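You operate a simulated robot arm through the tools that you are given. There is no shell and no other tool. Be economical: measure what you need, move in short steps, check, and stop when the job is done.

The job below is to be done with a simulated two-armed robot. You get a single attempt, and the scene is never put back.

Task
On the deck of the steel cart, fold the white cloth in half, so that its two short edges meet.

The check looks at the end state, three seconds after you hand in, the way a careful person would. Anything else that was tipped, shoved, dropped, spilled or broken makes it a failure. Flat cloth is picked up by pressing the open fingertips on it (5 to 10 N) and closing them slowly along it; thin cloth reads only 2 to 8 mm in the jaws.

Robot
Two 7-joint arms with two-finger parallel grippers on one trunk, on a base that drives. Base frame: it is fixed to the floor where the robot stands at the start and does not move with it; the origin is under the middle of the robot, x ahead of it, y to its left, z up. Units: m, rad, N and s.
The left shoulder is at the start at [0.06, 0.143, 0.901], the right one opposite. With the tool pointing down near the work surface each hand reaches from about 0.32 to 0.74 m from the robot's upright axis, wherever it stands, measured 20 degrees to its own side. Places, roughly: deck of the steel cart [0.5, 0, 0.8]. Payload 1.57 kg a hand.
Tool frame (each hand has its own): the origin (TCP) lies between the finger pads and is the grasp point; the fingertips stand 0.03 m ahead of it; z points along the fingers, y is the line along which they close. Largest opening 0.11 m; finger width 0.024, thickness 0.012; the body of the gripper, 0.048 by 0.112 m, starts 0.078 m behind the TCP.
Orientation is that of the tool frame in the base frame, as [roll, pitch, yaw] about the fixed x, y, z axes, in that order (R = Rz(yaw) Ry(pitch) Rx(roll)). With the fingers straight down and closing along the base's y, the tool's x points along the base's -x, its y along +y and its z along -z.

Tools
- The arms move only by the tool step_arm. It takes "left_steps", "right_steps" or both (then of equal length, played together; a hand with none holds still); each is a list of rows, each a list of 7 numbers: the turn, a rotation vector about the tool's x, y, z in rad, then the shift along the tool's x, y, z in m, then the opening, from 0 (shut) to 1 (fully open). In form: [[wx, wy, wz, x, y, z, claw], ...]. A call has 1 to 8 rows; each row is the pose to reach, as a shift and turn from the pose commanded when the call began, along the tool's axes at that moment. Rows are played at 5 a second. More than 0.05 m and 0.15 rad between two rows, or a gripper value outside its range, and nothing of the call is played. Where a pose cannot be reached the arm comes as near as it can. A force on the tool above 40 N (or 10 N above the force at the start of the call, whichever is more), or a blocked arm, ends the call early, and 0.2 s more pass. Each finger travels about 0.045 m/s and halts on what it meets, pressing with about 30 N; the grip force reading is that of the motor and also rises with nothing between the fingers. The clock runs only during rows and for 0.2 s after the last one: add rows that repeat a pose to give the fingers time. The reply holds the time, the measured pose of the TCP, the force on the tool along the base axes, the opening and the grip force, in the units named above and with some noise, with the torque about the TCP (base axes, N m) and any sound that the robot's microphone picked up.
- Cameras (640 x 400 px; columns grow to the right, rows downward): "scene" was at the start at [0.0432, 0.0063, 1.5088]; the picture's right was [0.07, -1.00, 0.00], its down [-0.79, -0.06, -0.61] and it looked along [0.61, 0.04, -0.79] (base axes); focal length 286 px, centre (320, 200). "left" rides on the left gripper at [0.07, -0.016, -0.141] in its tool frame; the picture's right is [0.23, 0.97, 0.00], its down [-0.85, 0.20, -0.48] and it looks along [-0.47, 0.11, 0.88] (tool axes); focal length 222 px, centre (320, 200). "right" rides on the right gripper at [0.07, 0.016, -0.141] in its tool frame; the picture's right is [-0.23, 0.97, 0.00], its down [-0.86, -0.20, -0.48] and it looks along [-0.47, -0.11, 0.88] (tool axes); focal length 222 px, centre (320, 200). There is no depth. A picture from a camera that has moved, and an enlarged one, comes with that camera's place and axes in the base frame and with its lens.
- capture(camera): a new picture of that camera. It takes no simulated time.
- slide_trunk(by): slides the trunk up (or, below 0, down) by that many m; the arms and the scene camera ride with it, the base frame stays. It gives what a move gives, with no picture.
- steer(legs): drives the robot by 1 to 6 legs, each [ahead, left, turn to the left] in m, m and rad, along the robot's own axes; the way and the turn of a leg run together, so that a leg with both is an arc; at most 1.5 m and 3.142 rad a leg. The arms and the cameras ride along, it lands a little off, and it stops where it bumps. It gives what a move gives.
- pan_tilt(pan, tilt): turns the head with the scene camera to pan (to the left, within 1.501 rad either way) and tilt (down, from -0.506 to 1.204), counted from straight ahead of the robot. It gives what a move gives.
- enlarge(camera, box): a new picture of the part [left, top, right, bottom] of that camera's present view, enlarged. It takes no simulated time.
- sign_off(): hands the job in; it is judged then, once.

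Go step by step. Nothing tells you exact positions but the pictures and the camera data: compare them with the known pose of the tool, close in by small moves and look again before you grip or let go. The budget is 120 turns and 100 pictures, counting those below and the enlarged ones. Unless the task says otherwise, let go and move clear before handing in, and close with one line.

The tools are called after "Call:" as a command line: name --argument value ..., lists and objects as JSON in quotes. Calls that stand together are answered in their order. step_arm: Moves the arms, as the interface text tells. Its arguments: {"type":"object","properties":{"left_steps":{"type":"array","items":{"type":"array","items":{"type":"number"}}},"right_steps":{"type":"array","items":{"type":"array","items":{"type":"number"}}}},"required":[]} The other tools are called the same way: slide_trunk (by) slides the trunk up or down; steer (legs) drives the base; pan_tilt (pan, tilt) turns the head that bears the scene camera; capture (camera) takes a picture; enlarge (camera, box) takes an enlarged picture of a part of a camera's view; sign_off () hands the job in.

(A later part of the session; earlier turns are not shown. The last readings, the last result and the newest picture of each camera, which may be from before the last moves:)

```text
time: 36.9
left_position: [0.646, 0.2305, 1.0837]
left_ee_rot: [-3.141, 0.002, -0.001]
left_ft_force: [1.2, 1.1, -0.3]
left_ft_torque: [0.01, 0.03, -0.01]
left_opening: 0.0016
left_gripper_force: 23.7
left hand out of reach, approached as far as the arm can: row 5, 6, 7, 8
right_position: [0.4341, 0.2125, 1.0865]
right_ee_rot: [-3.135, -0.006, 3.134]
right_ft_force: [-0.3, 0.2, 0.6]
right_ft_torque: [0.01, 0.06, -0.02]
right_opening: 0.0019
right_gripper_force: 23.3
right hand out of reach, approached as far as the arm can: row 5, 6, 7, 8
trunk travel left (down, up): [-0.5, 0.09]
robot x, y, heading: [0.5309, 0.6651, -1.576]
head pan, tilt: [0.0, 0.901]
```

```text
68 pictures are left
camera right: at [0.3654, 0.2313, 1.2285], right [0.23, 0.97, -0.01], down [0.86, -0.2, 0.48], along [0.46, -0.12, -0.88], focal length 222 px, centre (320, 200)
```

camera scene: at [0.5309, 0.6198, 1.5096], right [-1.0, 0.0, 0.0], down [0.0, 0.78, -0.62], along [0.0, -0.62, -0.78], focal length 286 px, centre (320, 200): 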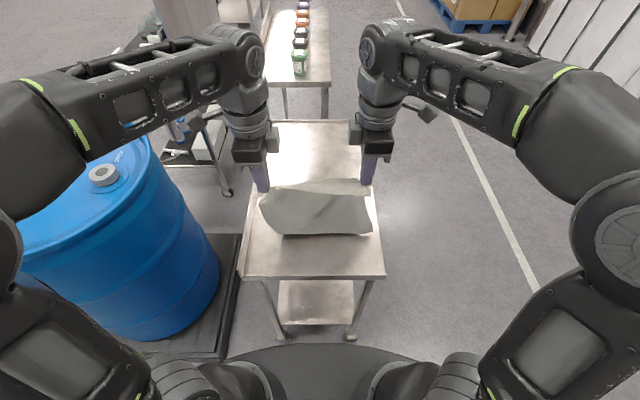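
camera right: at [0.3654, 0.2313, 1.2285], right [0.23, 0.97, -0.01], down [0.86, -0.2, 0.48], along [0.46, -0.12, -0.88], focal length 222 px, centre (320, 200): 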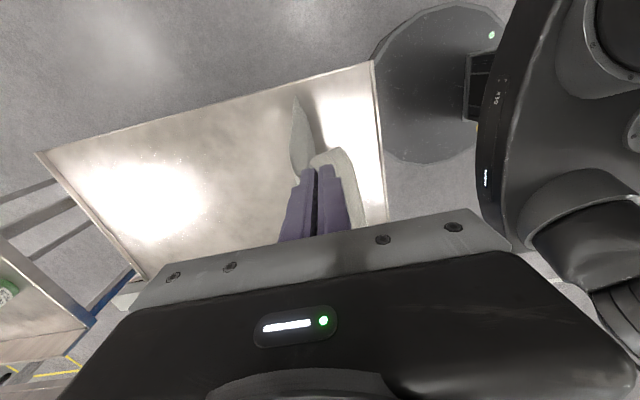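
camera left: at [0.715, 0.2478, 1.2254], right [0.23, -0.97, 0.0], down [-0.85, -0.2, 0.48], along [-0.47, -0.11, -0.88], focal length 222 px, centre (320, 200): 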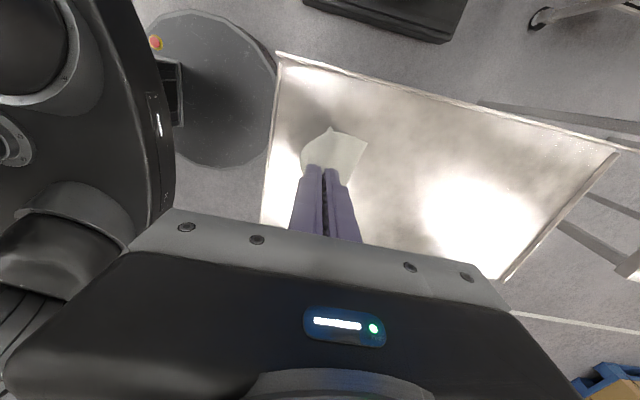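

The arms reach their height limit at z≈1.085, so I raise the trunk to get the rest.

Call:
slide_trunk --by 0.08

Call:
capture --camera "scene"

Call:
capture --camera "left"

```text
time: 38.0
left_position: [0.644, 0.2316, 1.1646]
left_ee_rot: [3.139, -0.001, -0.001]
left_ft_force: [-1.2, 1.3, 0.3]
left_ft_torque: [0.0, -0.01, 0.01]
left_opening: 0.0015
left_gripper_force: 23.4
right_position: [0.4311, 0.2133, 1.1676]
right_ee_rot: [-3.135, -0.004, 3.132]
right_ft_force: [0.2, 0.6, -0.5]
right_ft_torque: [-0.02, -0.03, 0.0]
right_opening: 0.0018
right_gripper_force: 23.4
trunk travel left (down, up): [-0.58, 0.01]
robot x, y, heading: [0.5332, 0.6634, -1.577]
head pan, tilt: [0.0, 0.901]
```

```text
67 pictures are left
camera scene: at [0.5288, 0.6206, 1.5897], right [-1.0, 0.0, 0.0], down [0.0, 0.78, -0.62], along [0.0, -0.62, -0.78], focal length 286 px, centre (320, 200)
```

scene: 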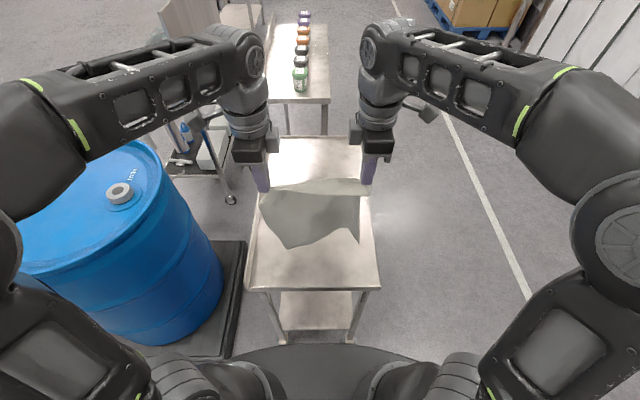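

```text
66 pictures are left
camera left: at [0.7132, 0.2485, 1.306], right [0.23, -0.97, 0.0], down [-0.86, -0.2, 0.48], along [-0.47, -0.11, -0.88], focal length 222 px, centre (320, 200)
```

left: 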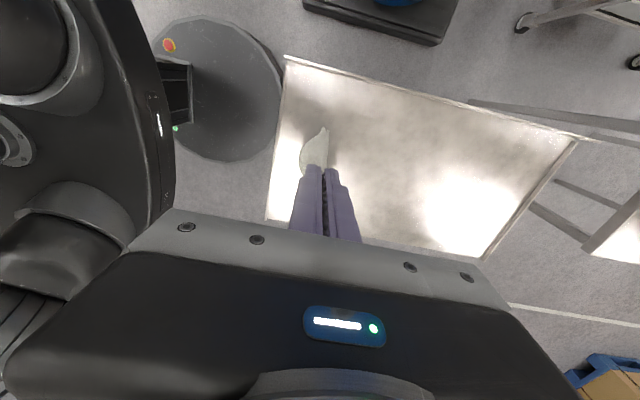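

The cloth now hangs almost free, so I look at it more closely.

Call:
enlarge --camera "scene" --box '[230, 150, 400, 270]'

```text
3.33 times, centred on (315, 210) of scene
camera zoom: at [0.5288, 0.6206, 1.5897], right [-1.0, 0.0, 0.0], down [0.0, 0.78, -0.62], along [0.0, -0.62, -0.78], focal length 953 px, centre (337, 167)
```

zoom: 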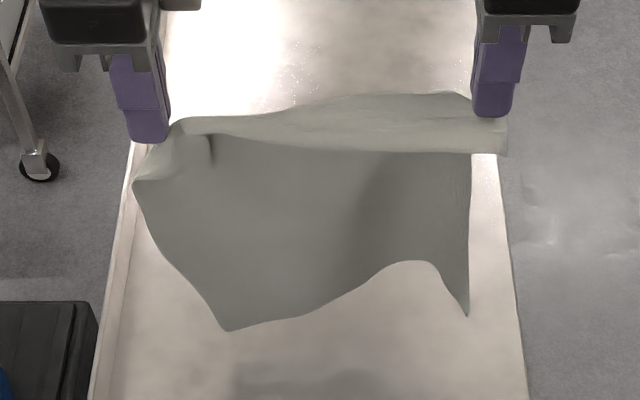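

The cloth hangs straight with its lower edge slightly wavy, about 3 cm above the deck at y≈0.2. I lower a little to learn the commanded pose after the reach limit.

Call:
step_arm --right_steps '[[0, 0, 0, 0, 0, 0.03, 0], [0, 0, 0, 0, 0, 0.06, 0], [0, 0, 0, 0, 0, 0.075, 0]]' --left_steps '[[0, 0, 0, 0, 0, 0.03, 0], [0, 0, 0, 0, 0, 0.06, 0], [0, 0, 0, 0, 0, 0.075, 0]]'

Call:
enlarge --camera "scene" --box '[230, 150, 400, 270]'

```text
time: 38.8
left_position: [0.6436, 0.2296, 1.0884]
left_ee_rot: [3.139, 0.0, -0.003]
left_ft_force: [0.0, -0.9, -0.2]
left_ft_torque: [-0.03, -0.01, 0.02]
left_opening: 0.0018
left_gripper_force: 23.0
right_position: [0.4313, 0.2133, 1.0931]
right_ee_rot: [-3.135, -0.005, 3.131]
right_ft_force: [1.0, 0.4, -0.3]
right_ft_torque: [0.0, -0.01, -0.02]
right_opening: 0.0015
right_gripper_force: 23.3
trunk travel left (down, up): [-0.58, 0.01]
robot x, y, heading: [0.5316, 0.666, -1.576]
head pan, tilt: [0.0, 0.901]
```

```text
3.33 times, centred on (315, 210) of scene
camera zoom: at [0.5288, 0.6205, 1.5897], right [-1.0, 0.0, 0.0], down [0.0, 0.78, -0.62], along [0.0, -0.62, -0.78], focal length 953 px, centre (337, 167)
```

zoom: 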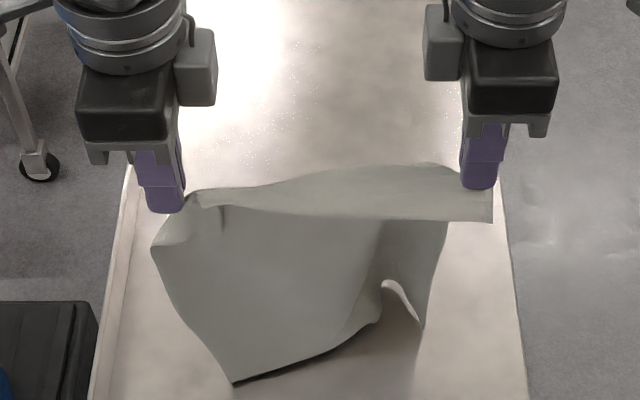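

Set down vertically, the lower edge curls unevenly. I raise again, equalise the hands a little closer to me, and then sweep away while lowering so the lower edge trails out flat.

Call:
step_arm --right_steps '[[0, 0, 0, 0, 0.01, -0.02, 0], [0, 0, 0, 0, 0.02, -0.04, 0], [0, 0, 0, 0, 0.03, -0.06, 0], [0, 0, 0, 0, 0.037, -0.067, 0], [0, 0, 0, 0, 0.037, -0.067, 0], [0, 0, 0, 0, 0.037, -0.067, 0]]' --left_steps '[[0, 0, 0, 0, -0.006, -0.02, 0], [0, 0, 0, 0, -0.012, -0.04, 0], [0, 0, 0, 0, -0.018, -0.06, 0], [0, 0, 0, 0, -0.02, -0.072, 0], [0, 0, 0, 0, -0.02, -0.072, 0], [0, 0, 0, 0, -0.02, -0.072, 0]]'

Call:
enlarge --camera "scene" --box '[230, 150, 400, 270]'

```text
time: 40.2
left_position: [0.6438, 0.2503, 1.1604]
left_ee_rot: [3.14, 0.0, -0.001]
left_ft_force: [0.6, -0.9, 0.4]
left_ft_torque: [-0.03, -0.04, 0.01]
left_opening: 0.0016
left_gripper_force: 23.7
right_position: [0.4306, 0.2491, 1.1597]
right_ee_rot: [-3.135, -0.004, 3.133]
right_ft_force: [-0.2, -0.1, 0.0]
right_ft_torque: [-0.01, -0.01, 0.01]
right_opening: 0.0018
right_gripper_force: 23.6
trunk travel left (down, up): [-0.58, 0.01]
robot x, y, heading: [0.5306, 0.6636, -1.58]
head pan, tilt: [0.0, 0.901]
```

```text
3.33 times, centred on (315, 210) of scene
camera zoom: at [0.5288, 0.6209, 1.5897], right [-1.0, 0.0, 0.0], down [0.0, 0.78, -0.62], along [0.0, -0.62, -0.78], focal length 953 px, centre (337, 167)
```

zoom: 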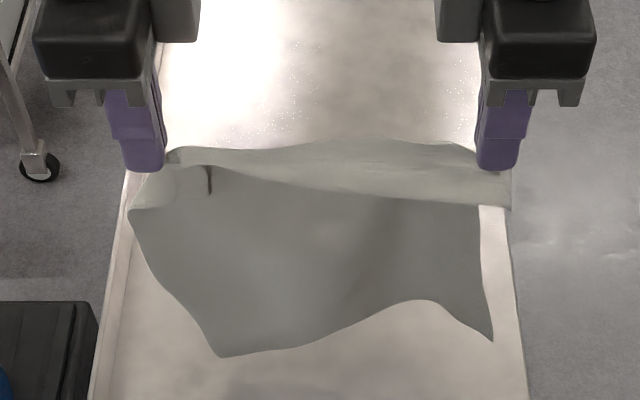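

Call:
step_arm --right_steps '[[0, 0, 0, 0, -0.025, 0.015, 0], [0, 0, 0, 0, -0.055, 0.035, 0], [0, 0, 0, 0, -0.085, 0.06, 0], [0, 0, 0, 0, -0.115, 0.085, 0], [0, 0, 0, 0, -0.145, 0.11, 0], [0, 0, 0, 0, -0.175, 0.135, 0], [0, 0, 0, 0, -0.205, 0.16, 0], [0, 0, 0, 0, -0.235, 0.185, 0]]' --left_steps '[[0, 0, 0, 0, 0.025, 0.015, 0], [0, 0, 0, 0, 0.055, 0.035, 0], [0, 0, 0, 0, 0.085, 0.06, 0], [0, 0, 0, 0, 0.115, 0.085, 0], [0, 0, 0, 0, 0.145, 0.11, 0], [0, 0, 0, 0, 0.175, 0.135, 0], [0, 0, 0, 0, 0.205, 0.16, 0], [0, 0, 0, 0, 0.235, 0.185, 0]]'

Call:
enlarge --camera "scene" --box '[230, 150, 400, 270]'

Call:
capture --camera "right"

```text
time: 42.0
left_position: [0.644, 0.0128, 0.975]
left_ee_rot: [-3.14, 0.0, 0.0]
left_ft_force: [-0.3, -0.1, -0.9]
left_ft_torque: [0.01, 0.01, -0.01]
left_opening: 0.0018
left_gripper_force: 23.4
right_position: [0.43, 0.0136, 0.9749]
right_ee_rot: [-3.135, -0.003, 3.132]
right_ft_force: [0.7, -0.1, -0.3]
right_ft_torque: [-0.02, 0.02, 0.0]
right_opening: 0.0015
right_gripper_force: 22.9
trunk travel left (down, up): [-0.58, 0.01]
robot x, y, heading: [0.5296, 0.6664, -1.572]
head pan, tilt: [0.0, 0.901]
```

```text
3.33 times, centred on (315, 210) of scene
camera zoom: at [0.5288, 0.6183, 1.5897], right [-1.0, 0.0, 0.0], down [0.0, 0.78, -0.62], along [0.0, -0.62, -0.78], focal length 953 px, centre (337, 167)
```

zoom: 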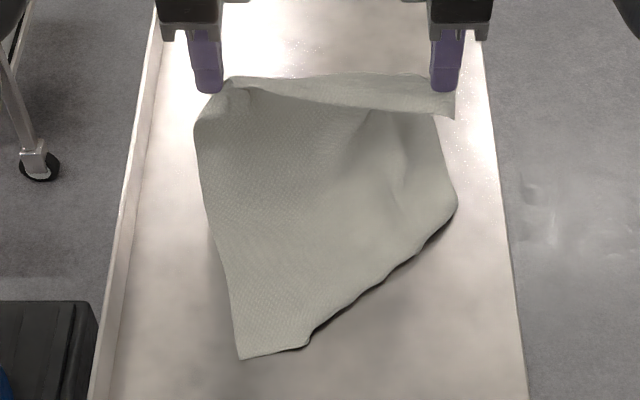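

```text
61 pictures are left
camera right: at [0.3615, 0.032, 1.1168], right [0.24, 0.97, -0.01], down [0.86, -0.2, 0.48], along [0.46, -0.12, -0.88], focal length 222 px, centre (320, 200)
```

right: 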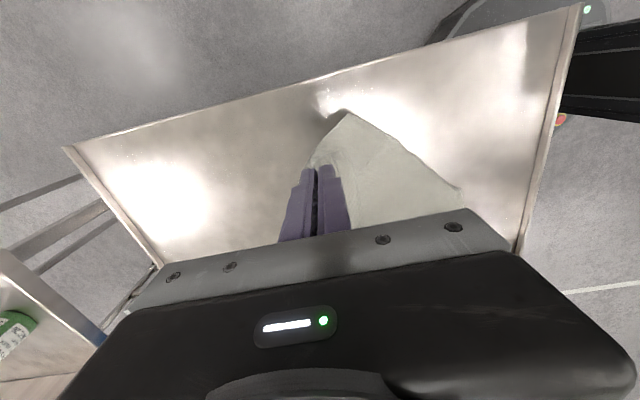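

The left part trails well, but the right lower corner tucked underneath. I lift back up to the hanging pose, let it settle, and sweep again faster so that the lower edge trails before it touches.

Call:
step_arm --right_steps '[[0, 0, 0, 0, 0.02, -0.035, 0], [0, 0, 0, 0, 0.05, -0.07, 0], [0, 0, 0, 0, 0.085, -0.1, 0], [0, 0, 0, 0, 0.12, -0.125, 0], [0, 0, 0, 0, 0.155, -0.15, 0], [0, 0, 0, 0, 0.19, -0.17, 0], [0, 0, 0, 0, 0.225, -0.187, 0], [0, 0, 0, 0, 0.255, -0.187, 0]]' --left_steps '[[0, 0, 0, 0, -0.02, -0.035, 0], [0, 0, 0, 0, -0.05, -0.07, 0], [0, 0, 0, 0, -0.085, -0.1, 0], [0, 0, 0, 0, -0.12, -0.125, 0], [0, 0, 0, 0, -0.155, -0.15, 0], [0, 0, 0, 0, -0.19, -0.17, 0], [0, 0, 0, 0, -0.225, -0.187, 0], [0, 0, 0, 0, -0.255, -0.187, 0]]'

Call:
enlarge --camera "scene" --box '[230, 150, 400, 270]'

Call:
step_arm --right_steps '[[0, 0, 0, 0, 0, 0, 0], [0, 0, 0, 0, 0, 0, 0], [0, 0, 0, 0, 0, 0, 0], [0, 0, 0, 0, 0, 0, 0], [0, 0, 0, 0, 0, 0, 0]]'

Call:
enlarge --camera "scene" --box '[230, 150, 400, 270]'

```text
time: 43.8
left_position: [0.644, 0.274, 1.1618]
left_ee_rot: [3.14, 0.0, -0.001]
left_ft_force: [0.1, -0.1, -0.2]
left_ft_torque: [-0.04, 0.02, 0.01]
left_opening: 0.0019
left_gripper_force: 23.6
right_position: [0.4299, 0.2741, 1.1629]
right_ee_rot: [-3.134, -0.004, 3.133]
right_ft_force: [1.4, 0.2, 0.2]
right_ft_torque: [-0.04, -0.04, 0.04]
right_opening: 0.0015
right_gripper_force: 23.7
trunk travel left (down, up): [-0.58, 0.01]
robot x, y, heading: [0.5329, 0.6652, -1.576]
head pan, tilt: [0.0, 0.901]
```

```text
3.33 times, centred on (315, 210) of scene
camera zoom: at [0.529, 0.6224, 1.5897], right [-1.0, 0.0, 0.0], down [0.0, 0.78, -0.62], along [0.0, -0.62, -0.78], focal length 953 px, centre (337, 167)
```

zoom: 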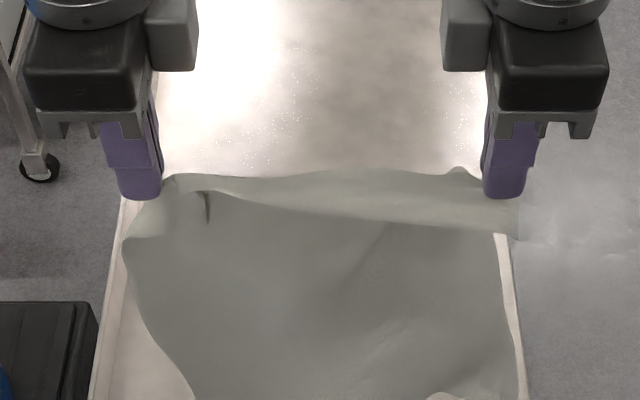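

```text
time: 45.0
left_position: [0.6436, 0.2721, 1.1623]
left_ee_rot: [3.14, -0.001, -0.001]
left_ft_force: [-0.1, -1.3, 1.0]
left_ft_torque: [-0.06, 0.02, 0.03]
left_opening: 0.0019
left_gripper_force: 23.6
right_position: [0.4304, 0.2727, 1.1619]
right_ee_rot: [-3.135, -0.004, 3.132]
right_ft_force: [0.6, 0.4, -0.2]
right_ft_torque: [-0.03, -0.01, 0.0]
right_opening: 0.0017
right_gripper_force: 24.0
trunk travel left (down, up): [-0.58, 0.01]
robot x, y, heading: [0.5301, 0.6647, -1.577]
head pan, tilt: [0.0, 0.901]
```

```text
3.33 times, centred on (315, 210) of scene
camera zoom: at [0.5288, 0.621, 1.5897], right [-1.0, 0.0, 0.0], down [0.0, 0.78, -0.62], along [0.0, -0.62, -0.78], focal length 953 px, centre (337, 167)
```

zoom: 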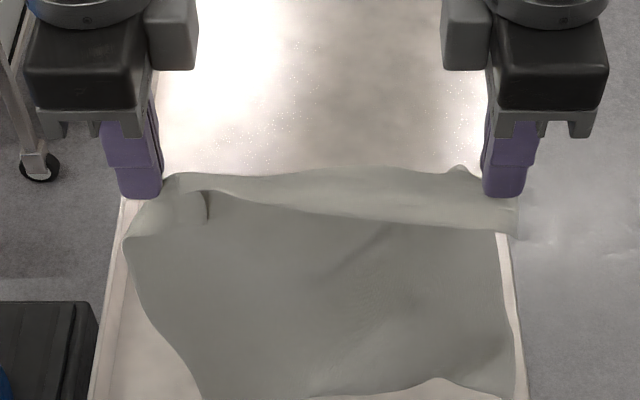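

The lower edge hangs better now. I sweep again, faster at first.

Call:
step_arm --right_steps '[[0, 0, 0, 0, -0.045, 0.0, 0], [0, 0, 0, 0, -0.09, 0.015, 0], [0, 0, 0, 0, -0.13, 0.04, 0], [0, 0, 0, 0, -0.165, 0.07, 0], [0, 0, 0, 0, -0.2, 0.105, 0], [0, 0, 0, 0, -0.23, 0.14, 0], [0, 0, 0, 0, -0.255, 0.17, 0], [0, 0, 0, 0, -0.275, 0.19, 0]]' --left_steps '[[0, 0, 0, 0, 0.045, 0.0, 0], [0, 0, 0, 0, 0.09, 0.015, 0], [0, 0, 0, 0, 0.13, 0.04, 0], [0, 0, 0, 0, 0.165, 0.07, 0], [0, 0, 0, 0, 0.2, 0.105, 0], [0, 0, 0, 0, 0.23, 0.14, 0], [0, 0, 0, 0, 0.255, 0.17, 0], [0, 0, 0, 0, 0.275, 0.19, 0]]'

Call:
enlarge --camera "scene" --box '[230, 150, 400, 270]'

```text
time: 46.8
left_position: [0.645, -0.004, 0.9743]
left_ee_rot: [3.141, -0.001, -0.002]
left_ft_force: [-0.5, -0.5, -0.4]
left_ft_torque: [-0.03, -0.02, -0.01]
left_opening: 0.0016
left_gripper_force: 23.6
right_position: [0.4303, -0.0099, 0.9731]
right_ee_rot: [-3.134, -0.004, 3.134]
right_ft_force: [0.4, 0.5, -0.7]
right_ft_torque: [0.01, 0.0, -0.02]
right_opening: 0.0018
right_gripper_force: 23.5
trunk travel left (down, up): [-0.58, 0.01]
robot x, y, heading: [0.5352, 0.6659, -1.576]
head pan, tilt: [0.0, 0.901]
```

```text
3.33 times, centred on (315, 210) of scene
camera zoom: at [0.5288, 0.6193, 1.5897], right [-1.0, 0.0, 0.0], down [0.0, 0.78, -0.62], along [0.0, -0.62, -0.78], focal length 953 px, centre (337, 167)
```

zoom: 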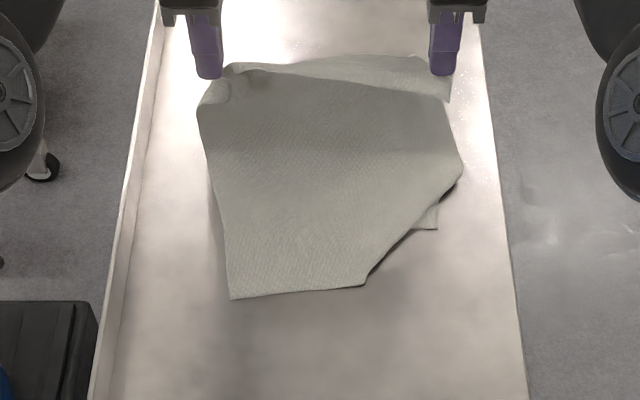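

This is much better; only the right corner is still slightly tucked. I drag a bit further away to let it roll out.

Call:
step_arm --right_steps '[[0, 0, 0, 0, -0.02, 0.0, 0], [0, 0, 0, 0, -0.04, 0.0, 0], [0, 0, 0, 0, -0.06, 0.01, 0]]' --left_steps '[[0, 0, 0, 0, 0.02, 0.0, 0], [0, 0, 0, 0, 0.04, 0.0, 0], [0, 0, 0, 0, 0.06, 0.01, 0]]'

Call:
enlarge --camera "scene" --box '[230, 150, 400, 270]'

```text
time: 47.6
left_position: [0.6457, -0.0149, 0.9746]
left_ee_rot: [3.139, -0.001, -0.001]
left_ft_force: [-0.9, -0.3, -0.5]
left_ft_torque: [0.02, -0.01, 0.01]
left_opening: 0.0017
left_gripper_force: 23.6
left hand out of reach, approached as far as the arm can: row 1, 2, 3
right_position: [0.4311, -0.0184, 0.973]
right_ee_rot: [-3.133, -0.004, 3.133]
right_ft_force: [1.1, -0.6, 0.3]
right_ft_torque: [-0.03, 0.01, -0.01]
right_opening: 0.0019
right_gripper_force: 23.5
right hand out of reach, approached as far as the arm can: row 1, 2, 3
trunk travel left (down, up): [-0.58, 0.01]
robot x, y, heading: [0.5326, 0.6677, -1.574]
head pan, tilt: [0.0, 0.901]
```

```text
3.33 times, centred on (315, 210) of scene
camera zoom: at [0.5289, 0.6205, 1.5897], right [-1.0, 0.0, 0.0], down [0.0, 0.78, -0.62], along [0.0, -0.62, -0.78], focal length 953 px, centre (337, 167)
```

zoom: 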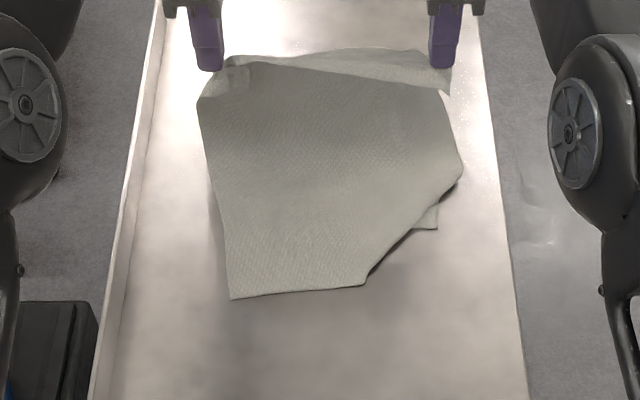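

I'm at the reach limit, so I repeat the lift and sweep once more, with the right hand coming down later than the left.

Call:
step_arm --right_steps '[[0, 0, 0, 0, 0.02, -0.035, 0], [0, 0, 0, 0, 0.055, -0.07, 0], [0, 0, 0, 0, 0.09, -0.1, 0], [0, 0, 0, 0, 0.13, -0.125, 0], [0, 0, 0, 0, 0.17, -0.15, 0], [0, 0, 0, 0, 0.21, -0.17, 0], [0, 0, 0, 0, 0.25, -0.187, 0], [0, 0, 0, 0, 0.288, -0.19, 0]]' --left_steps '[[0, 0, 0, 0, -0.02, -0.035, 0], [0, 0, 0, 0, -0.055, -0.07, 0], [0, 0, 0, 0, -0.09, -0.1, 0], [0, 0, 0, 0, -0.13, -0.125, 0], [0, 0, 0, 0, -0.17, -0.15, 0], [0, 0, 0, 0, -0.21, -0.17, 0], [0, 0, 0, 0, -0.25, -0.187, 0], [0, 0, 0, 0, -0.288, -0.19, 0]]'

Call:
step_arm --right_steps '[[0, 0, 0, 0, 0, 0, 0], [0, 0, 0, 0, 0, 0, 0], [0, 0, 0, 0, 0, 0, 0], [0, 0, 0, 0, 0, 0, 0], [0, 0, 0, 0, 0, 0, 0]]'

Call:
enlarge --camera "scene" --box '[230, 170, 400, 290]'

Call:
step_arm --right_steps '[[0, 0, 0, 0, -0.045, 0.0, 0], [0, 0, 0, 0, -0.09, 0.0, 0], [0, 0, 0, 0, -0.135, 0.02, 0], [0, 0, 0, 0, -0.175, 0.05, 0], [0, 0, 0, 0, -0.21, 0.085, 0], [0, 0, 0, 0, -0.24, 0.12, 0], [0, 0, 0, 0, -0.265, 0.155, 0], [0, 0, 0, 0, -0.28, 0.19, 0]]' --left_steps '[[0, 0, 0, 0, 0.045, 0.0, 0], [0, 0, 0, 0, 0.09, 0.015, 0], [0, 0, 0, 0, 0.135, 0.04, 0], [0, 0, 0, 0, 0.175, 0.07, 0], [0, 0, 0, 0, 0.21, 0.105, 0], [0, 0, 0, 0, 0.24, 0.14, 0], [0, 0, 0, 0, 0.265, 0.17, 0], [0, 0, 0, 0, 0.28, 0.19, 0]]'

Call:
enlarge --camera "scene" --box '[230, 150, 400, 270]'

```text
time: 49.4
left_position: [0.6438, 0.2775, 1.1654]
left_ee_rot: [3.139, 0.001, 0.0]
left_ft_force: [-0.2, 0.1, 0.2]
left_ft_torque: [0.0, 0.0, 0.03]
left_opening: 0.0016
left_gripper_force: 23.4
right_position: [0.432, 0.2762, 1.1628]
right_ee_rot: [-3.132, -0.006, 3.133]
right_ft_force: [-0.2, 0.6, -0.1]
right_ft_torque: [-0.06, 0.01, 0.0]
right_opening: 0.0016
right_gripper_force: 23.6
trunk travel left (down, up): [-0.58, 0.01]
robot x, y, heading: [0.5311, 0.6672, -1.575]
head pan, tilt: [0.0, 0.901]
```

```text
time: 50.6
left_position: [0.6437, 0.2754, 1.1644]
left_ee_rot: [3.141, 0.0, 0.0]
left_ft_force: [0.1, -0.2, 0.3]
left_ft_torque: [0.01, 0.02, 0.05]
left_opening: 0.0018
left_gripper_force: 23.7
right_position: [0.4315, 0.2735, 1.1629]
right_ee_rot: [-3.134, -0.004, 3.133]
right_ft_force: [0.7, 0.6, -0.3]
right_ft_torque: [-0.02, 0.02, 0.02]
right_opening: 0.0016
right_gripper_force: 23.3
trunk travel left (down, up): [-0.58, 0.01]
robot x, y, heading: [0.5299, 0.6666, -1.572]
head pan, tilt: [0.0, 0.901]
```

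```text
3.33 times, centred on (315, 230) of scene
camera zoom: at [0.5288, 0.621, 1.5897], right [-1.0, 0.0, 0.0], down [0.0, 0.78, -0.62], along [0.0, -0.62, -0.78], focal length 953 px, centre (337, 100)
```

zoom: 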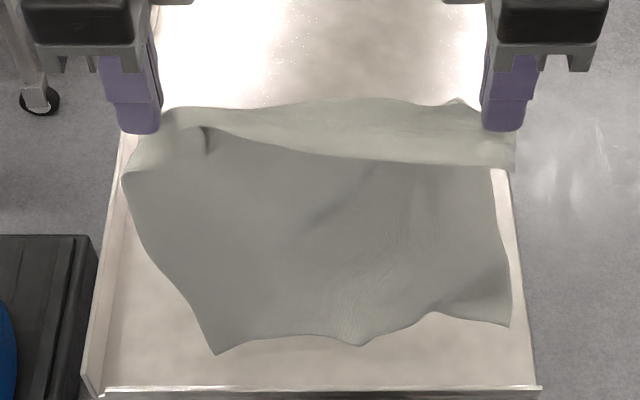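

```text
refused: row 3 steps farther than a row can; nothing moved
```

```text
3.33 times, centred on (315, 210) of scene
camera zoom: at [0.5288, 0.621, 1.5897], right [-1.0, 0.0, 0.0], down [0.0, 0.78, -0.62], along [0.0, -0.62, -0.78], focal length 953 px, centre (337, 167)
```

zoom: 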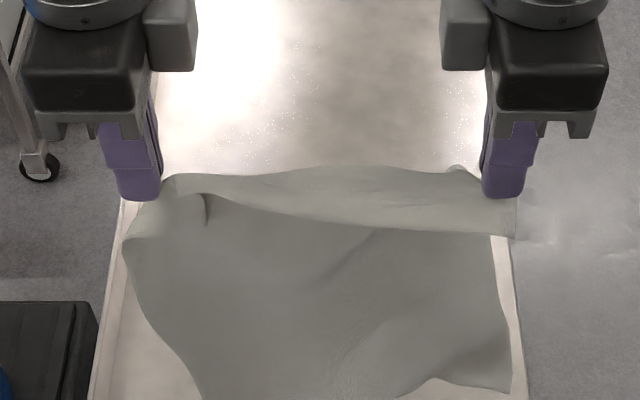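

Call:
step_arm --right_steps '[[0, 0, 0, 0, -0.048, 0.0, 0], [0, 0, 0, 0, -0.096, 0.0, 0], [0, 0, 0, 0, -0.138, 0.02, 0], [0, 0, 0, 0, -0.175, 0.05, 0], [0, 0, 0, 0, -0.21, 0.085, 0], [0, 0, 0, 0, -0.24, 0.12, 0], [0, 0, 0, 0, -0.265, 0.155, 0], [0, 0, 0, 0, -0.28, 0.19, 0]]' --left_steps '[[0, 0, 0, 0, 0.045, 0.0, 0], [0, 0, 0, 0, 0.09, 0.015, 0], [0, 0, 0, 0, 0.132, 0.04, 0], [0, 0, 0, 0, 0.17, 0.07, 0], [0, 0, 0, 0, 0.205, 0.105, 0], [0, 0, 0, 0, 0.235, 0.14, 0], [0, 0, 0, 0, 0.26, 0.17, 0], [0, 0, 0, 0, 0.28, 0.19, 0]]'

Call:
enlarge --camera "scene" --box '[230, 150, 400, 270]'

```text
time: 52.4
left_position: [0.6444, -0.0076, 0.9748]
left_ee_rot: [3.141, 0.0, -0.003]
left_ft_force: [-1.1, 0.1, 0.6]
left_ft_torque: [-0.02, 0.06, 0.01]
left_opening: 0.0017
left_gripper_force: 23.0
right_position: [0.4283, -0.0095, 0.9751]
right_ee_rot: [-3.136, -0.004, 3.133]
right_ft_force: [1.6, -0.2, 1.0]
right_ft_torque: [0.02, -0.07, 0.04]
right_opening: 0.0017
right_gripper_force: 23.4
trunk travel left (down, up): [-0.58, 0.01]
robot x, y, heading: [0.5315, 0.6646, -1.577]
head pan, tilt: [0.0, 0.901]
```

```text
3.33 times, centred on (315, 210) of scene
camera zoom: at [0.5287, 0.6194, 1.5897], right [-1.0, 0.0, 0.0], down [0.0, 0.78, -0.62], along [0.0, -0.62, -0.78], focal length 953 px, centre (337, 167)
```

zoom: 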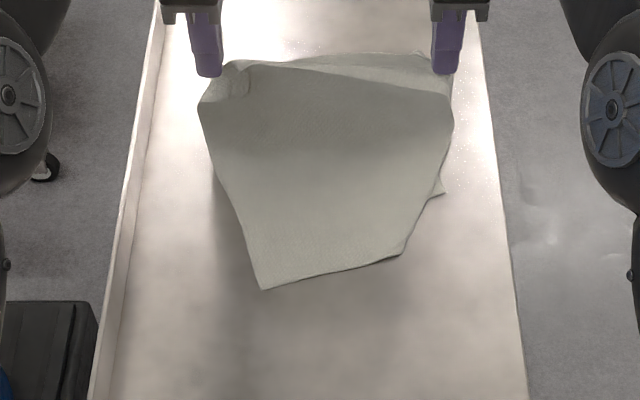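

The lower edge keeps curling, so I'll align the cloth by a longer drag. I lift, back the base off so the cloth hangs in front of the cart's end, then draw it over the end lip onto the deck, which should straighten it.

Call:
step_arm --right_steps '[[0, 0, 0, 0, 0.02, -0.035, 0], [0, 0, 0, 0, 0.055, -0.07, 0], [0, 0, 0, 0, 0.09, -0.1, 0], [0, 0, 0, 0, 0.13, -0.125, 0], [0, 0, 0, 0, 0.17, -0.15, 0], [0, 0, 0, 0, 0.21, -0.17, 0], [0, 0, 0, 0, 0.25, -0.185, 0], [0, 0, 0, 0, 0.283, -0.187, 0]]' --left_steps '[[0, 0, 0, 0, -0.02, -0.035, 0], [0, 0, 0, 0, -0.055, -0.07, 0], [0, 0, 0, 0, -0.09, -0.1, 0], [0, 0, 0, 0, -0.13, -0.125, 0], [0, 0, 0, 0, -0.17, -0.15, 0], [0, 0, 0, 0, -0.21, -0.17, 0], [0, 0, 0, 0, -0.25, -0.185, 0], [0, 0, 0, 0, -0.283, -0.187, 0]]'

Call:
steer --legs '[[-0.17, 0, 0]]'

Call:
capture --camera "scene"

```text
time: 54.2
left_position: [0.6435, 0.2796, 1.1625]
left_ee_rot: [3.137, 0.001, 0.0]
left_ft_force: [0.0, 0.7, -0.3]
left_ft_torque: [-0.05, 0.0, 0.04]
left_opening: 0.002
left_gripper_force: 23.7
right_position: [0.4311, 0.2792, 1.1614]
right_ee_rot: [-3.135, -0.004, 3.13]
right_ft_force: [-0.1, -0.8, 0.5]
right_ft_torque: [-0.05, 0.0, -0.02]
right_opening: 0.0016
right_gripper_force: 23.5
trunk travel left (down, up): [-0.58, 0.01]
robot x, y, heading: [0.5315, 0.6686, -1.576]
head pan, tilt: [0.0, 0.901]
```

```text
time: 55.7
left_position: [0.6447, 0.4527, 1.1615]
left_ee_rot: [3.138, 0.001, -0.004]
left_ft_force: [0.0, 0.5, -0.1]
left_ft_torque: [-0.07, 0.01, 0.03]
left_opening: 0.0019
left_gripper_force: 23.6
right_position: [0.431, 0.4523, 1.1602]
right_ee_rot: [-3.134, -0.004, 3.131]
right_ft_force: [-0.6, -0.2, 0.2]
right_ft_torque: [-0.07, 0.02, -0.03]
right_opening: 0.002
right_gripper_force: 23.6
trunk travel left (down, up): [-0.58, 0.01]
robot x, y, heading: [0.5288, 0.8414, -1.571]
head pan, tilt: [0.0, 0.901]
```

```text
53 pictures are left
camera scene: at [0.5296, 0.7963, 1.5898], right [-1.0, 0.01, 0.0], down [0.0, 0.78, -0.62], along [0.0, -0.62, -0.78], focal length 286 px, centre (320, 200)
```

scene: 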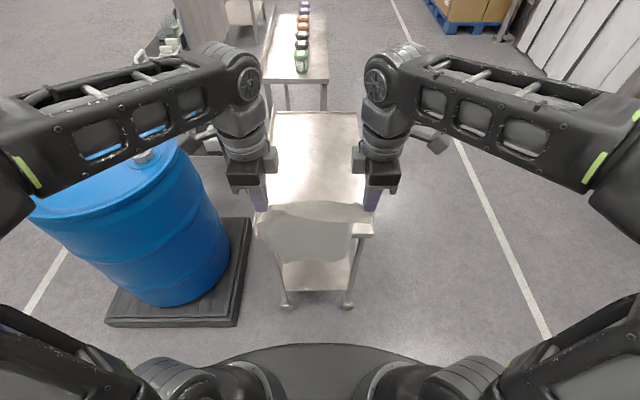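

The cloth now hangs in front of the cart's end. I lower it below deck level there.

Call:
step_arm --right_steps '[[0, 0, 0, 0, 0, 0.025, 0], [0, 0, 0, 0, 0, 0.05, 0], [0, 0, 0, 0, 0, 0.075, 0], [0, 0, 0, 0, 0, 0.1, 0], [0, 0, 0, 0, 0, 0.125, 0], [0, 0, 0, 0, 0, 0.15, 0], [0, 0, 0, 0, 0, 0.17, 0], [0, 0, 0, 0, 0, 0.17, 0]]' --left_steps '[[0, 0, 0, 0, 0, 0.025, 0], [0, 0, 0, 0, 0, 0.05, 0], [0, 0, 0, 0, 0, 0.075, 0], [0, 0, 0, 0, 0, 0.1, 0], [0, 0, 0, 0, 0, 0.125, 0], [0, 0, 0, 0, 0, 0.15, 0], [0, 0, 0, 0, 0, 0.17, 0], [0, 0, 0, 0, 0, 0.17, 0]]'

Call:
enlarge --camera "scene" --box '[220, 170, 420, 310]'

```text
time: 57.5
left_position: [0.6441, 0.4508, 0.9913]
left_ee_rot: [3.14, 0.0, -0.004]
left_ft_force: [0.0, 0.3, -0.3]
left_ft_torque: [0.01, 0.01, 0.05]
left_opening: 0.0017
left_gripper_force: 24.2
right_position: [0.4316, 0.4508, 0.9919]
right_ee_rot: [-3.133, -0.002, 3.132]
right_ft_force: [-0.2, -0.2, 0.2]
right_ft_torque: [-0.01, 0.0, -0.02]
right_opening: 0.0016
right_gripper_force: 23.4
trunk travel left (down, up): [-0.58, 0.01]
robot x, y, heading: [0.5336, 0.8397, -1.581]
head pan, tilt: [0.0, 0.901]
```

```text
2.86 times, centred on (320, 240) of scene
camera zoom: at [0.5296, 0.795, 1.5897], right [-1.0, 0.01, 0.0], down [0.01, 0.78, -0.62], along [0.0, -0.62, -0.78], focal length 817 px, centre (320, 86)
```

zoom: 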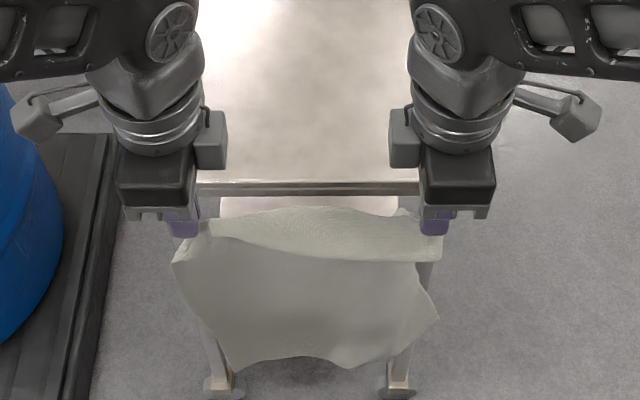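

It hangs fairly evenly. I draw it over the lip toward the far side.

Call:
step_arm --right_steps '[[0, 0, 0, 0, -0.035, 0.0, 0], [0, 0, 0, 0, -0.07, 0.0, 0], [0, 0, 0, 0, -0.105, 0.0, 0], [0, 0, 0, 0, -0.14, 0.0, 0], [0, 0, 0, 0, -0.175, 0.01, 0], [0, 0, 0, 0, -0.21, 0.02, 0], [0, 0, 0, 0, -0.245, 0.03, 0], [0, 0, 0, 0, -0.28, 0.04, 0]]' --left_steps '[[0, 0, 0, 0, 0.035, 0.0, 0], [0, 0, 0, 0, 0.07, 0.0, 0], [0, 0, 0, 0, 0.105, 0.0, 0], [0, 0, 0, 0, 0.14, 0.0, 0], [0, 0, 0, 0, 0.175, 0.01, 0], [0, 0, 0, 0, 0.21, 0.02, 0], [0, 0, 0, 0, 0.245, 0.03, 0], [0, 0, 0, 0, 0.28, 0.04, 0]]'

Call:
enlarge --camera "scene" --box '[220, 150, 420, 290]'

```text
time: 59.3
left_position: [0.6441, 0.1709, 0.9498]
left_ee_rot: [-3.14, -0.001, -0.002]
left_ft_force: [0.7, -0.6, 0.6]
left_ft_torque: [0.01, 0.0, 0.03]
left_opening: 0.0021
left_gripper_force: 23.5
right_position: [0.4312, 0.1665, 0.953]
right_ee_rot: [-3.137, -0.007, 3.133]
right_ft_force: [0.0, 0.5, -0.1]
right_ft_torque: [0.02, -0.01, 0.02]
right_opening: 0.0017
right_gripper_force: 24.1
trunk travel left (down, up): [-0.58, 0.01]
robot x, y, heading: [0.5327, 0.8406, -1.577]
head pan, tilt: [0.0, 0.901]
```

```text
2.86 times, centred on (320, 220) of scene
camera zoom: at [0.5296, 0.7921, 1.5896], right [-1.0, 0.01, 0.0], down [0.0, 0.78, -0.62], along [0.0, -0.62, -0.78], focal length 817 px, centre (320, 143)
```

zoom: 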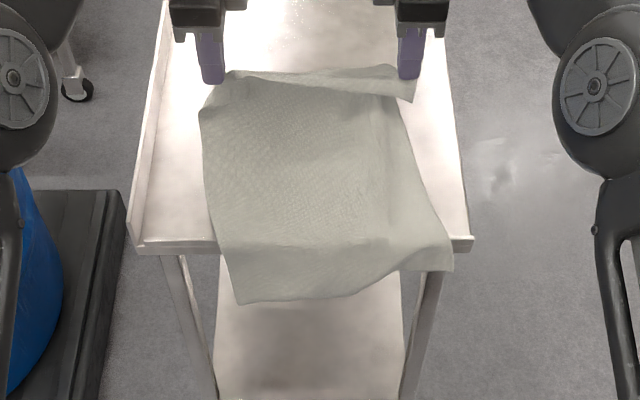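

Excellent: the cloth lies straight over the lip with no tuck. I drive ahead to draw the rest onto the deck.

Call:
steer --legs '[[0.17, 0, 0.003]]'

Call:
enlarge --camera "scene" --box '[220, 150, 420, 290]'

```text
time: 60.8
left_position: [0.6458, 0.0021, 0.9509]
left_ee_rot: [-3.141, 0.001, 0.001]
left_ft_force: [-0.2, -0.2, 0.0]
left_ft_torque: [0.01, 0.01, 0.0]
left_opening: 0.0019
left_gripper_force: 23.3
right_position: [0.4325, -0.0034, 0.9526]
right_ee_rot: [-3.135, -0.003, 3.133]
right_ft_force: [-0.1, 0.7, -0.2]
right_ft_torque: [0.01, 0.0, 0.01]
right_opening: 0.0018
right_gripper_force: 23.8
trunk travel left (down, up): [-0.58, 0.01]
robot x, y, heading: [0.5315, 0.6711, -1.569]
head pan, tilt: [0.0, 0.901]
```

```text
2.86 times, centred on (320, 220) of scene
camera zoom: at [0.5291, 0.6228, 1.5896], right [-1.0, 0.0, 0.0], down [0.0, 0.78, -0.62], along [0.0, -0.62, -0.78], focal length 817 px, centre (320, 143)
```

zoom: 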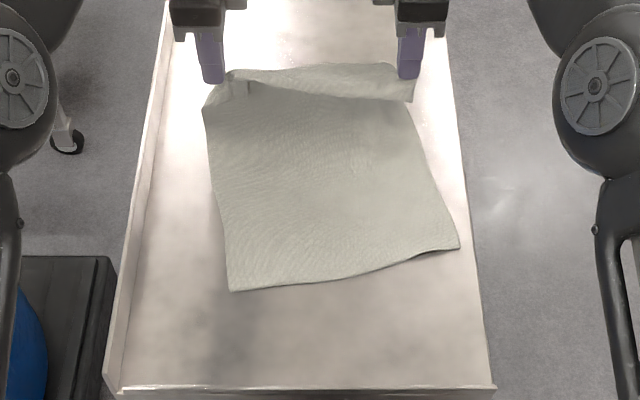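

The lower part now lies flat on the deck, with its edge running from about (0.626, 0.197) to (0.373, 0.145), skewed about 12°. The hands stand roughly over the fold line. I bring the held edge back toward me in an arc so that it matches this skewed edge.

Call:
step_arm --left_steps '[[0, 0, 0, -0.003, -0.03, 0, 0], [0, 0, 0, -0.009, -0.06, 0.0, 0], [0, 0, 0, -0.015, -0.086, 0.012, 0], [0, 0, 0, -0.021, -0.107, 0.03, 0], [0, 0, 0, -0.026, -0.124, 0.05, 0]]' --right_steps '[[0, 0, 0, 0.0, 0.0, 0, 0], [0, 0, 0, 0.009, 0.03, 0.0, 0], [0, 0, 0, 0.017, 0.055, 0.012, 0], [0, 0, 0, 0.023, 0.075, 0.03, 0], [0, 0, 0, 0.028, 0.092, 0.05, 0]]'

Call:
enlarge --camera "scene" --box '[220, 150, 420, 290]'

Call:
capture --camera "right"

Call:
capture --camera "left"

```text
time: 62.0
left_position: [0.6197, 0.1249, 0.9022]
left_ee_rot: [3.14, -0.001, 0.001]
left_ft_force: [-2.4, -0.4, 0.0]
left_ft_torque: [0.01, 0.05, 0.01]
left_opening: 0.0021
left_gripper_force: 23.6
right_position: [0.4055, 0.089, 0.9024]
right_ee_rot: [-3.133, -0.003, 3.137]
right_ft_force: [1.7, 0.8, -0.4]
right_ft_torque: [0.04, -0.05, 0.0]
right_opening: 0.0018
right_gripper_force: 23.2
trunk travel left (down, up): [-0.58, 0.01]
robot x, y, heading: [0.5314, 0.6714, -1.57]
head pan, tilt: [0.0, 0.901]
```

```text
2.86 times, centred on (320, 220) of scene
camera zoom: at [0.5289, 0.6244, 1.5897], right [-1.0, 0.0, 0.0], down [0.0, 0.78, -0.62], along [0.0, -0.62, -0.78], focal length 817 px, centre (320, 143)
```

zoom: 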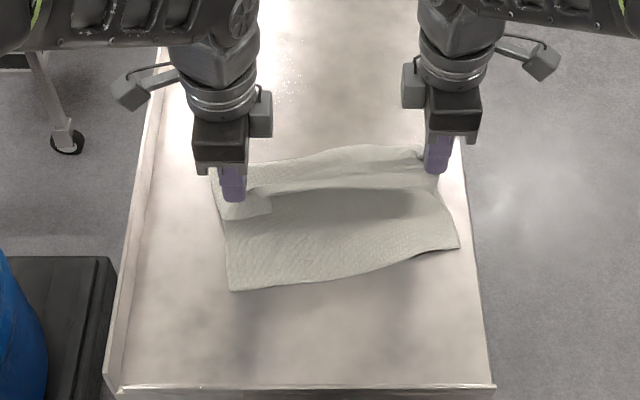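

```text
48 pictures are left
camera right: at [0.3358, 0.1077, 1.0436], right [0.23, 0.97, -0.01], down [0.86, -0.2, 0.48], along [0.46, -0.12, -0.88], focal length 222 px, centre (320, 200)
```

right: 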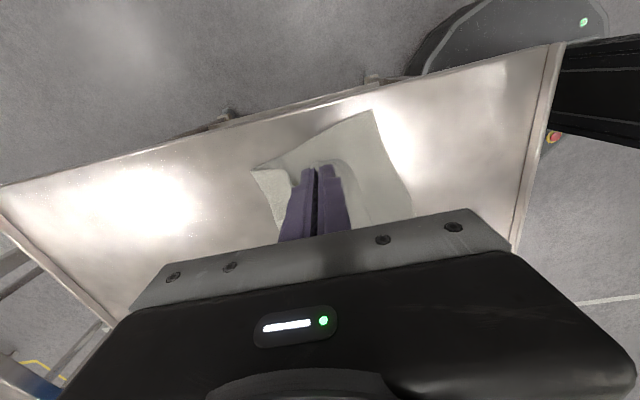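

```text
47 pictures are left
camera left: at [0.6885, 0.1438, 1.0444], right [0.23, -0.97, 0.0], down [-0.85, -0.2, 0.48], along [-0.47, -0.11, -0.88], focal length 222 px, centre (320, 200)
```

left: 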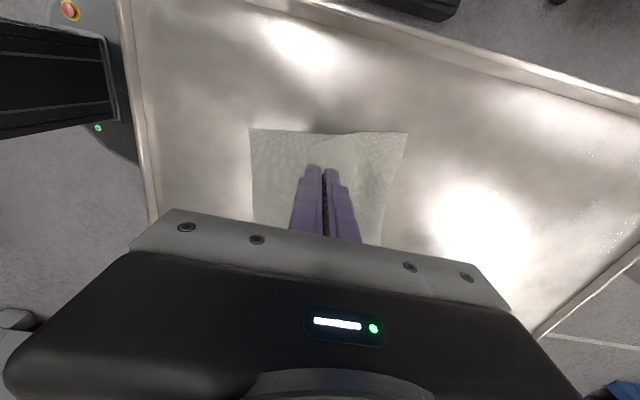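

This works well: the bottom layer did not move and the held edge is coming back over it. I continue down in the arc.

Call:
step_arm --left_steps '[[0, 0, 0, -0.003, -0.01, 0.015, 0], [0, 0, 0, -0.006, -0.018, 0.03, 0], [0, 0, 0, -0.007, -0.022, 0.043, 0]]' --right_steps '[[0, 0, 0, 0.001, 0.008, 0.015, 0], [0, 0, 0, 0.002, 0.014, 0.03, 0], [0, 0, 0, 0.003, 0.018, 0.043, 0]]'

Call:
enlarge --camera "scene" --box '[250, 180, 400, 270]'

Call:
capture --camera "right"

Call:
capture --camera "left"

```text
time: 62.8
left_position: [0.6134, 0.1475, 0.8589]
left_ee_rot: [3.14, 0.0, 0.001]
left_ft_force: [-0.4, 0.1, 0.4]
left_ft_torque: [-0.01, 0.0, -0.01]
left_opening: 0.0018
left_gripper_force: 23.2
right_position: [0.4014, 0.1072, 0.8594]
right_ee_rot: [-3.136, -0.004, 3.135]
right_ft_force: [-0.5, 1.3, -0.3]
right_ft_torque: [0.0, -0.03, 0.0]
right_opening: 0.0017
right_gripper_force: 23.5
trunk travel left (down, up): [-0.58, 0.01]
robot x, y, heading: [0.5307, 0.6697, -1.573]
head pan, tilt: [0.0, 0.901]
```

```text
4.27 times, centred on (325, 225) of scene
camera zoom: at [0.529, 0.6243, 1.5897], right [-1.0, 0.0, 0.0], down [0.0, 0.78, -0.62], along [0.0, -0.62, -0.78], focal length 1220 px, centre (299, 93)
```

zoom: 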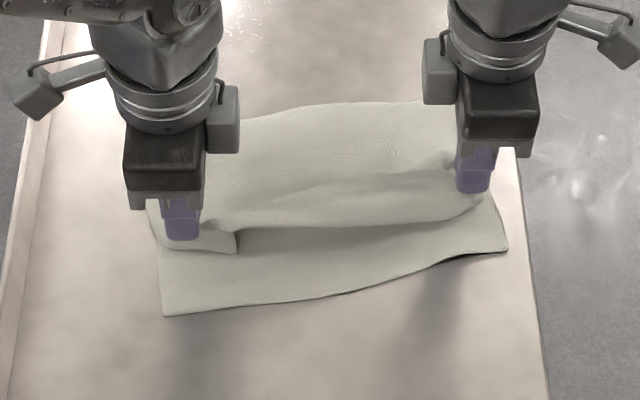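

```text
45 pictures are left
camera right: at [0.3323, 0.1256, 1.0008], right [0.23, 0.97, -0.01], down [0.86, -0.2, 0.48], along [0.46, -0.12, -0.88], focal length 222 px, centre (320, 200)
```

right: 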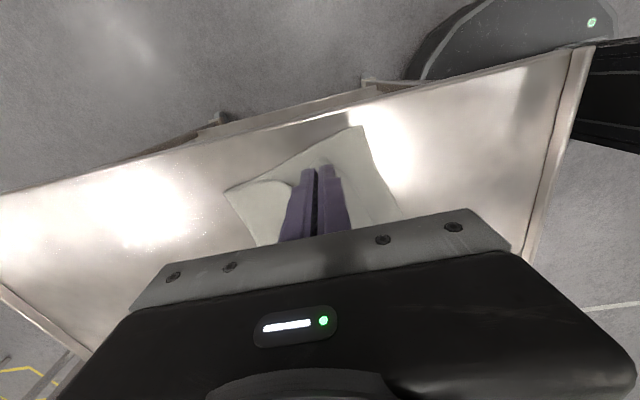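

```text
44 pictures are left
camera left: at [0.6823, 0.1648, 1.0005], right [0.23, -0.97, 0.0], down [-0.86, -0.2, 0.48], along [-0.47, -0.11, -0.88], focal length 222 px, centre (320, 200)
```

left: 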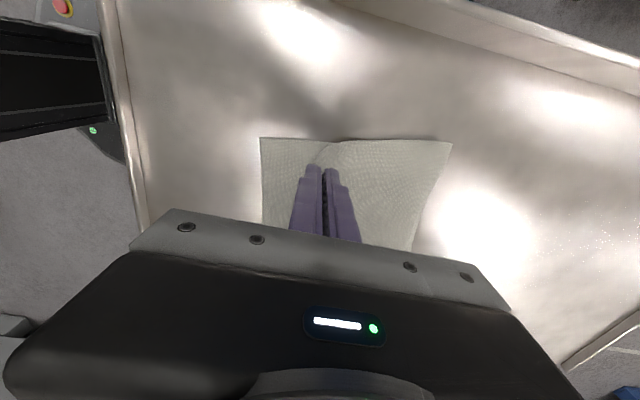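

The gap to the lower edge is about the length of the hanging flap. To make the flap fall outward instead of tucking, I lift slightly, go past, and come down while moving back.

Call:
step_arm --left_steps '[[0, 0, 0, 0, -0.01, -0.015, 0], [0, 0, 0, 0, -0.026, -0.022, 0], [0, 0, 0, 0, -0.026, -0.022, 0], [0, 0, 0, 0, -0.018, -0.01, 0], [0, 0, 0, 0, -0.01, 0.002, 0], [0, 0, 0, 0, -0.005, 0.011, 0]]' --right_steps '[[0, 0, 0, 0, 0.01, -0.015, 0], [0, 0, 0, 0, 0.026, -0.022, 0], [0, 0, 0, 0, 0.026, -0.022, 0], [0, 0, 0, 0, 0.018, -0.01, 0], [0, 0, 0, 0, 0.01, 0.002, 0], [0, 0, 0, 0, 0.005, 0.011, 0]]'

Call:
enlarge --camera "scene" --box '[250, 180, 400, 270]'

```text
time: 64.2
left_position: [0.6136, 0.153, 0.8469]
left_ee_rot: [3.139, 0.001, 0.002]
left_ft_force: [-0.8, 0.4, 0.7]
left_ft_torque: [0.0, 0.0, 0.02]
left_opening: 0.0015
left_gripper_force: 23.9
right_position: [0.4006, 0.112, 0.8493]
right_ee_rot: [-3.135, -0.004, 3.136]
right_ft_force: [1.0, 0.5, 0.2]
right_ft_torque: [0.04, 0.01, 0.02]
right_opening: 0.0018
right_gripper_force: 23.7
trunk travel left (down, up): [-0.58, 0.01]
robot x, y, heading: [0.5316, 0.6654, -1.574]
head pan, tilt: [0.0, 0.901]
```

```text
4.27 times, centred on (325, 225) of scene
camera zoom: at [0.5291, 0.624, 1.5897], right [-1.0, 0.0, 0.0], down [0.0, 0.78, -0.62], along [0.0, -0.62, -0.78], focal length 1220 px, centre (299, 93)
```

zoom: 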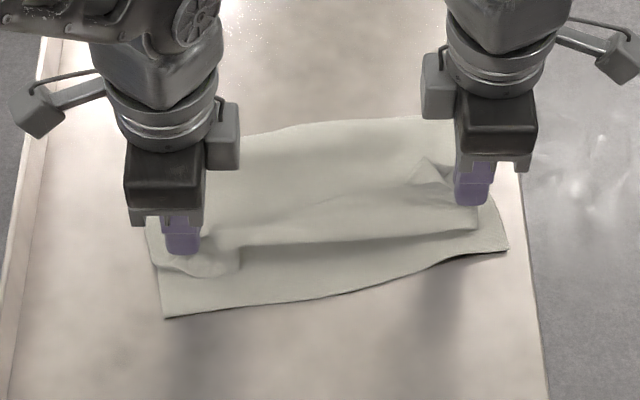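

The flap now points outward. Remaining gaps are about 30 mm on the left and 17 mm on the right, some of which closes when the crest opens. I shift slightly further and then look again.

Call:
step_arm --left_steps '[[0, 0, 0, 0, -0.004, -0.006, 0], [0, 0, 0, 0, -0.014, -0.006, 0], [0, 0, 0, 0, -0.018, -0.002, 0], [0, 0, 0, 0, -0.018, 0.002, 0]]' --right_steps '[[0, 0, 0, 0, 0.002, -0.006, 0], [0, 0, 0, 0, 0.006, -0.006, 0], [0, 0, 0, 0, 0.009, -0.002, 0], [0, 0, 0, 0, 0.009, 0.003, 0]]'

Call:
enlarge --camera "scene" --box '[250, 180, 400, 270]'

Call:
capture --camera "left"

Call:
capture --camera "right"

```text
time: 65.2
left_position: [0.6133, 0.1717, 0.8451]
left_ee_rot: [3.139, 0.0, 0.001]
left_ft_force: [-0.9, 0.0, 0.0]
left_ft_torque: [0.01, -0.01, 0.06]
left_opening: 0.002
left_gripper_force: 23.9
right_position: [0.4028, 0.1214, 0.8469]
right_ee_rot: [-3.134, -0.003, 3.133]
right_ft_force: [0.8, 0.4, -0.6]
right_ft_torque: [0.03, -0.03, -0.05]
right_opening: 0.0018
right_gripper_force: 23.6
trunk travel left (down, up): [-0.58, 0.01]
robot x, y, heading: [0.5308, 0.671, -1.571]
head pan, tilt: [0.0, 0.901]
```

```text
4.27 times, centred on (325, 225) of scene
camera zoom: at [0.5291, 0.6244, 1.5897], right [-1.0, 0.0, 0.0], down [0.0, 0.78, -0.62], along [0.0, -0.62, -0.78], focal length 1220 px, centre (299, 93)
```

zoom: 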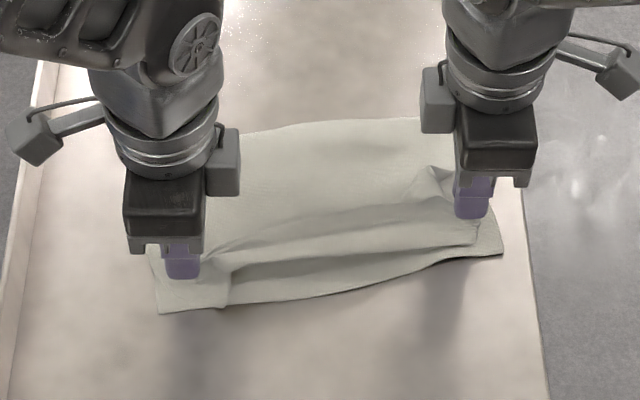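

```text
41 pictures are left
camera left: at [0.6819, 0.1892, 0.9871], right [0.23, -0.97, 0.0], down [-0.85, -0.2, 0.48], along [-0.47, -0.11, -0.88], focal length 222 px, centre (320, 200)
```

left: 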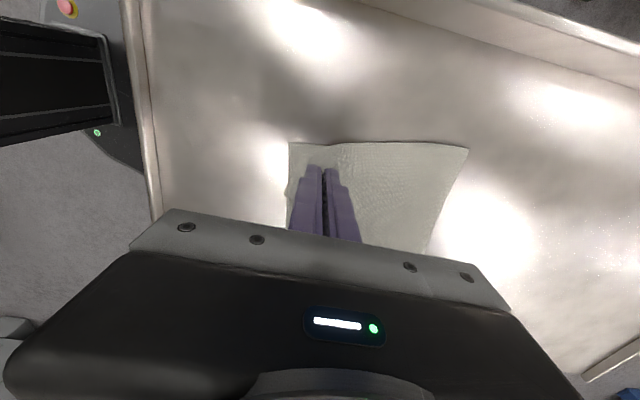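

```text
40 pictures are left
camera right: at [0.3335, 0.1402, 0.988], right [0.23, 0.97, -0.01], down [0.86, -0.2, 0.48], along [0.46, -0.12, -0.88], focal length 222 px, centre (320, 200)
```

right: 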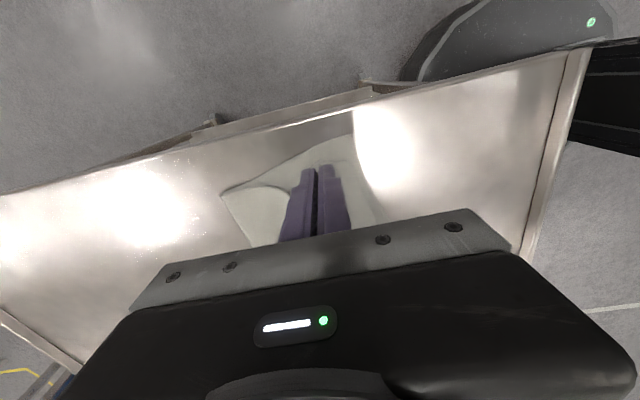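

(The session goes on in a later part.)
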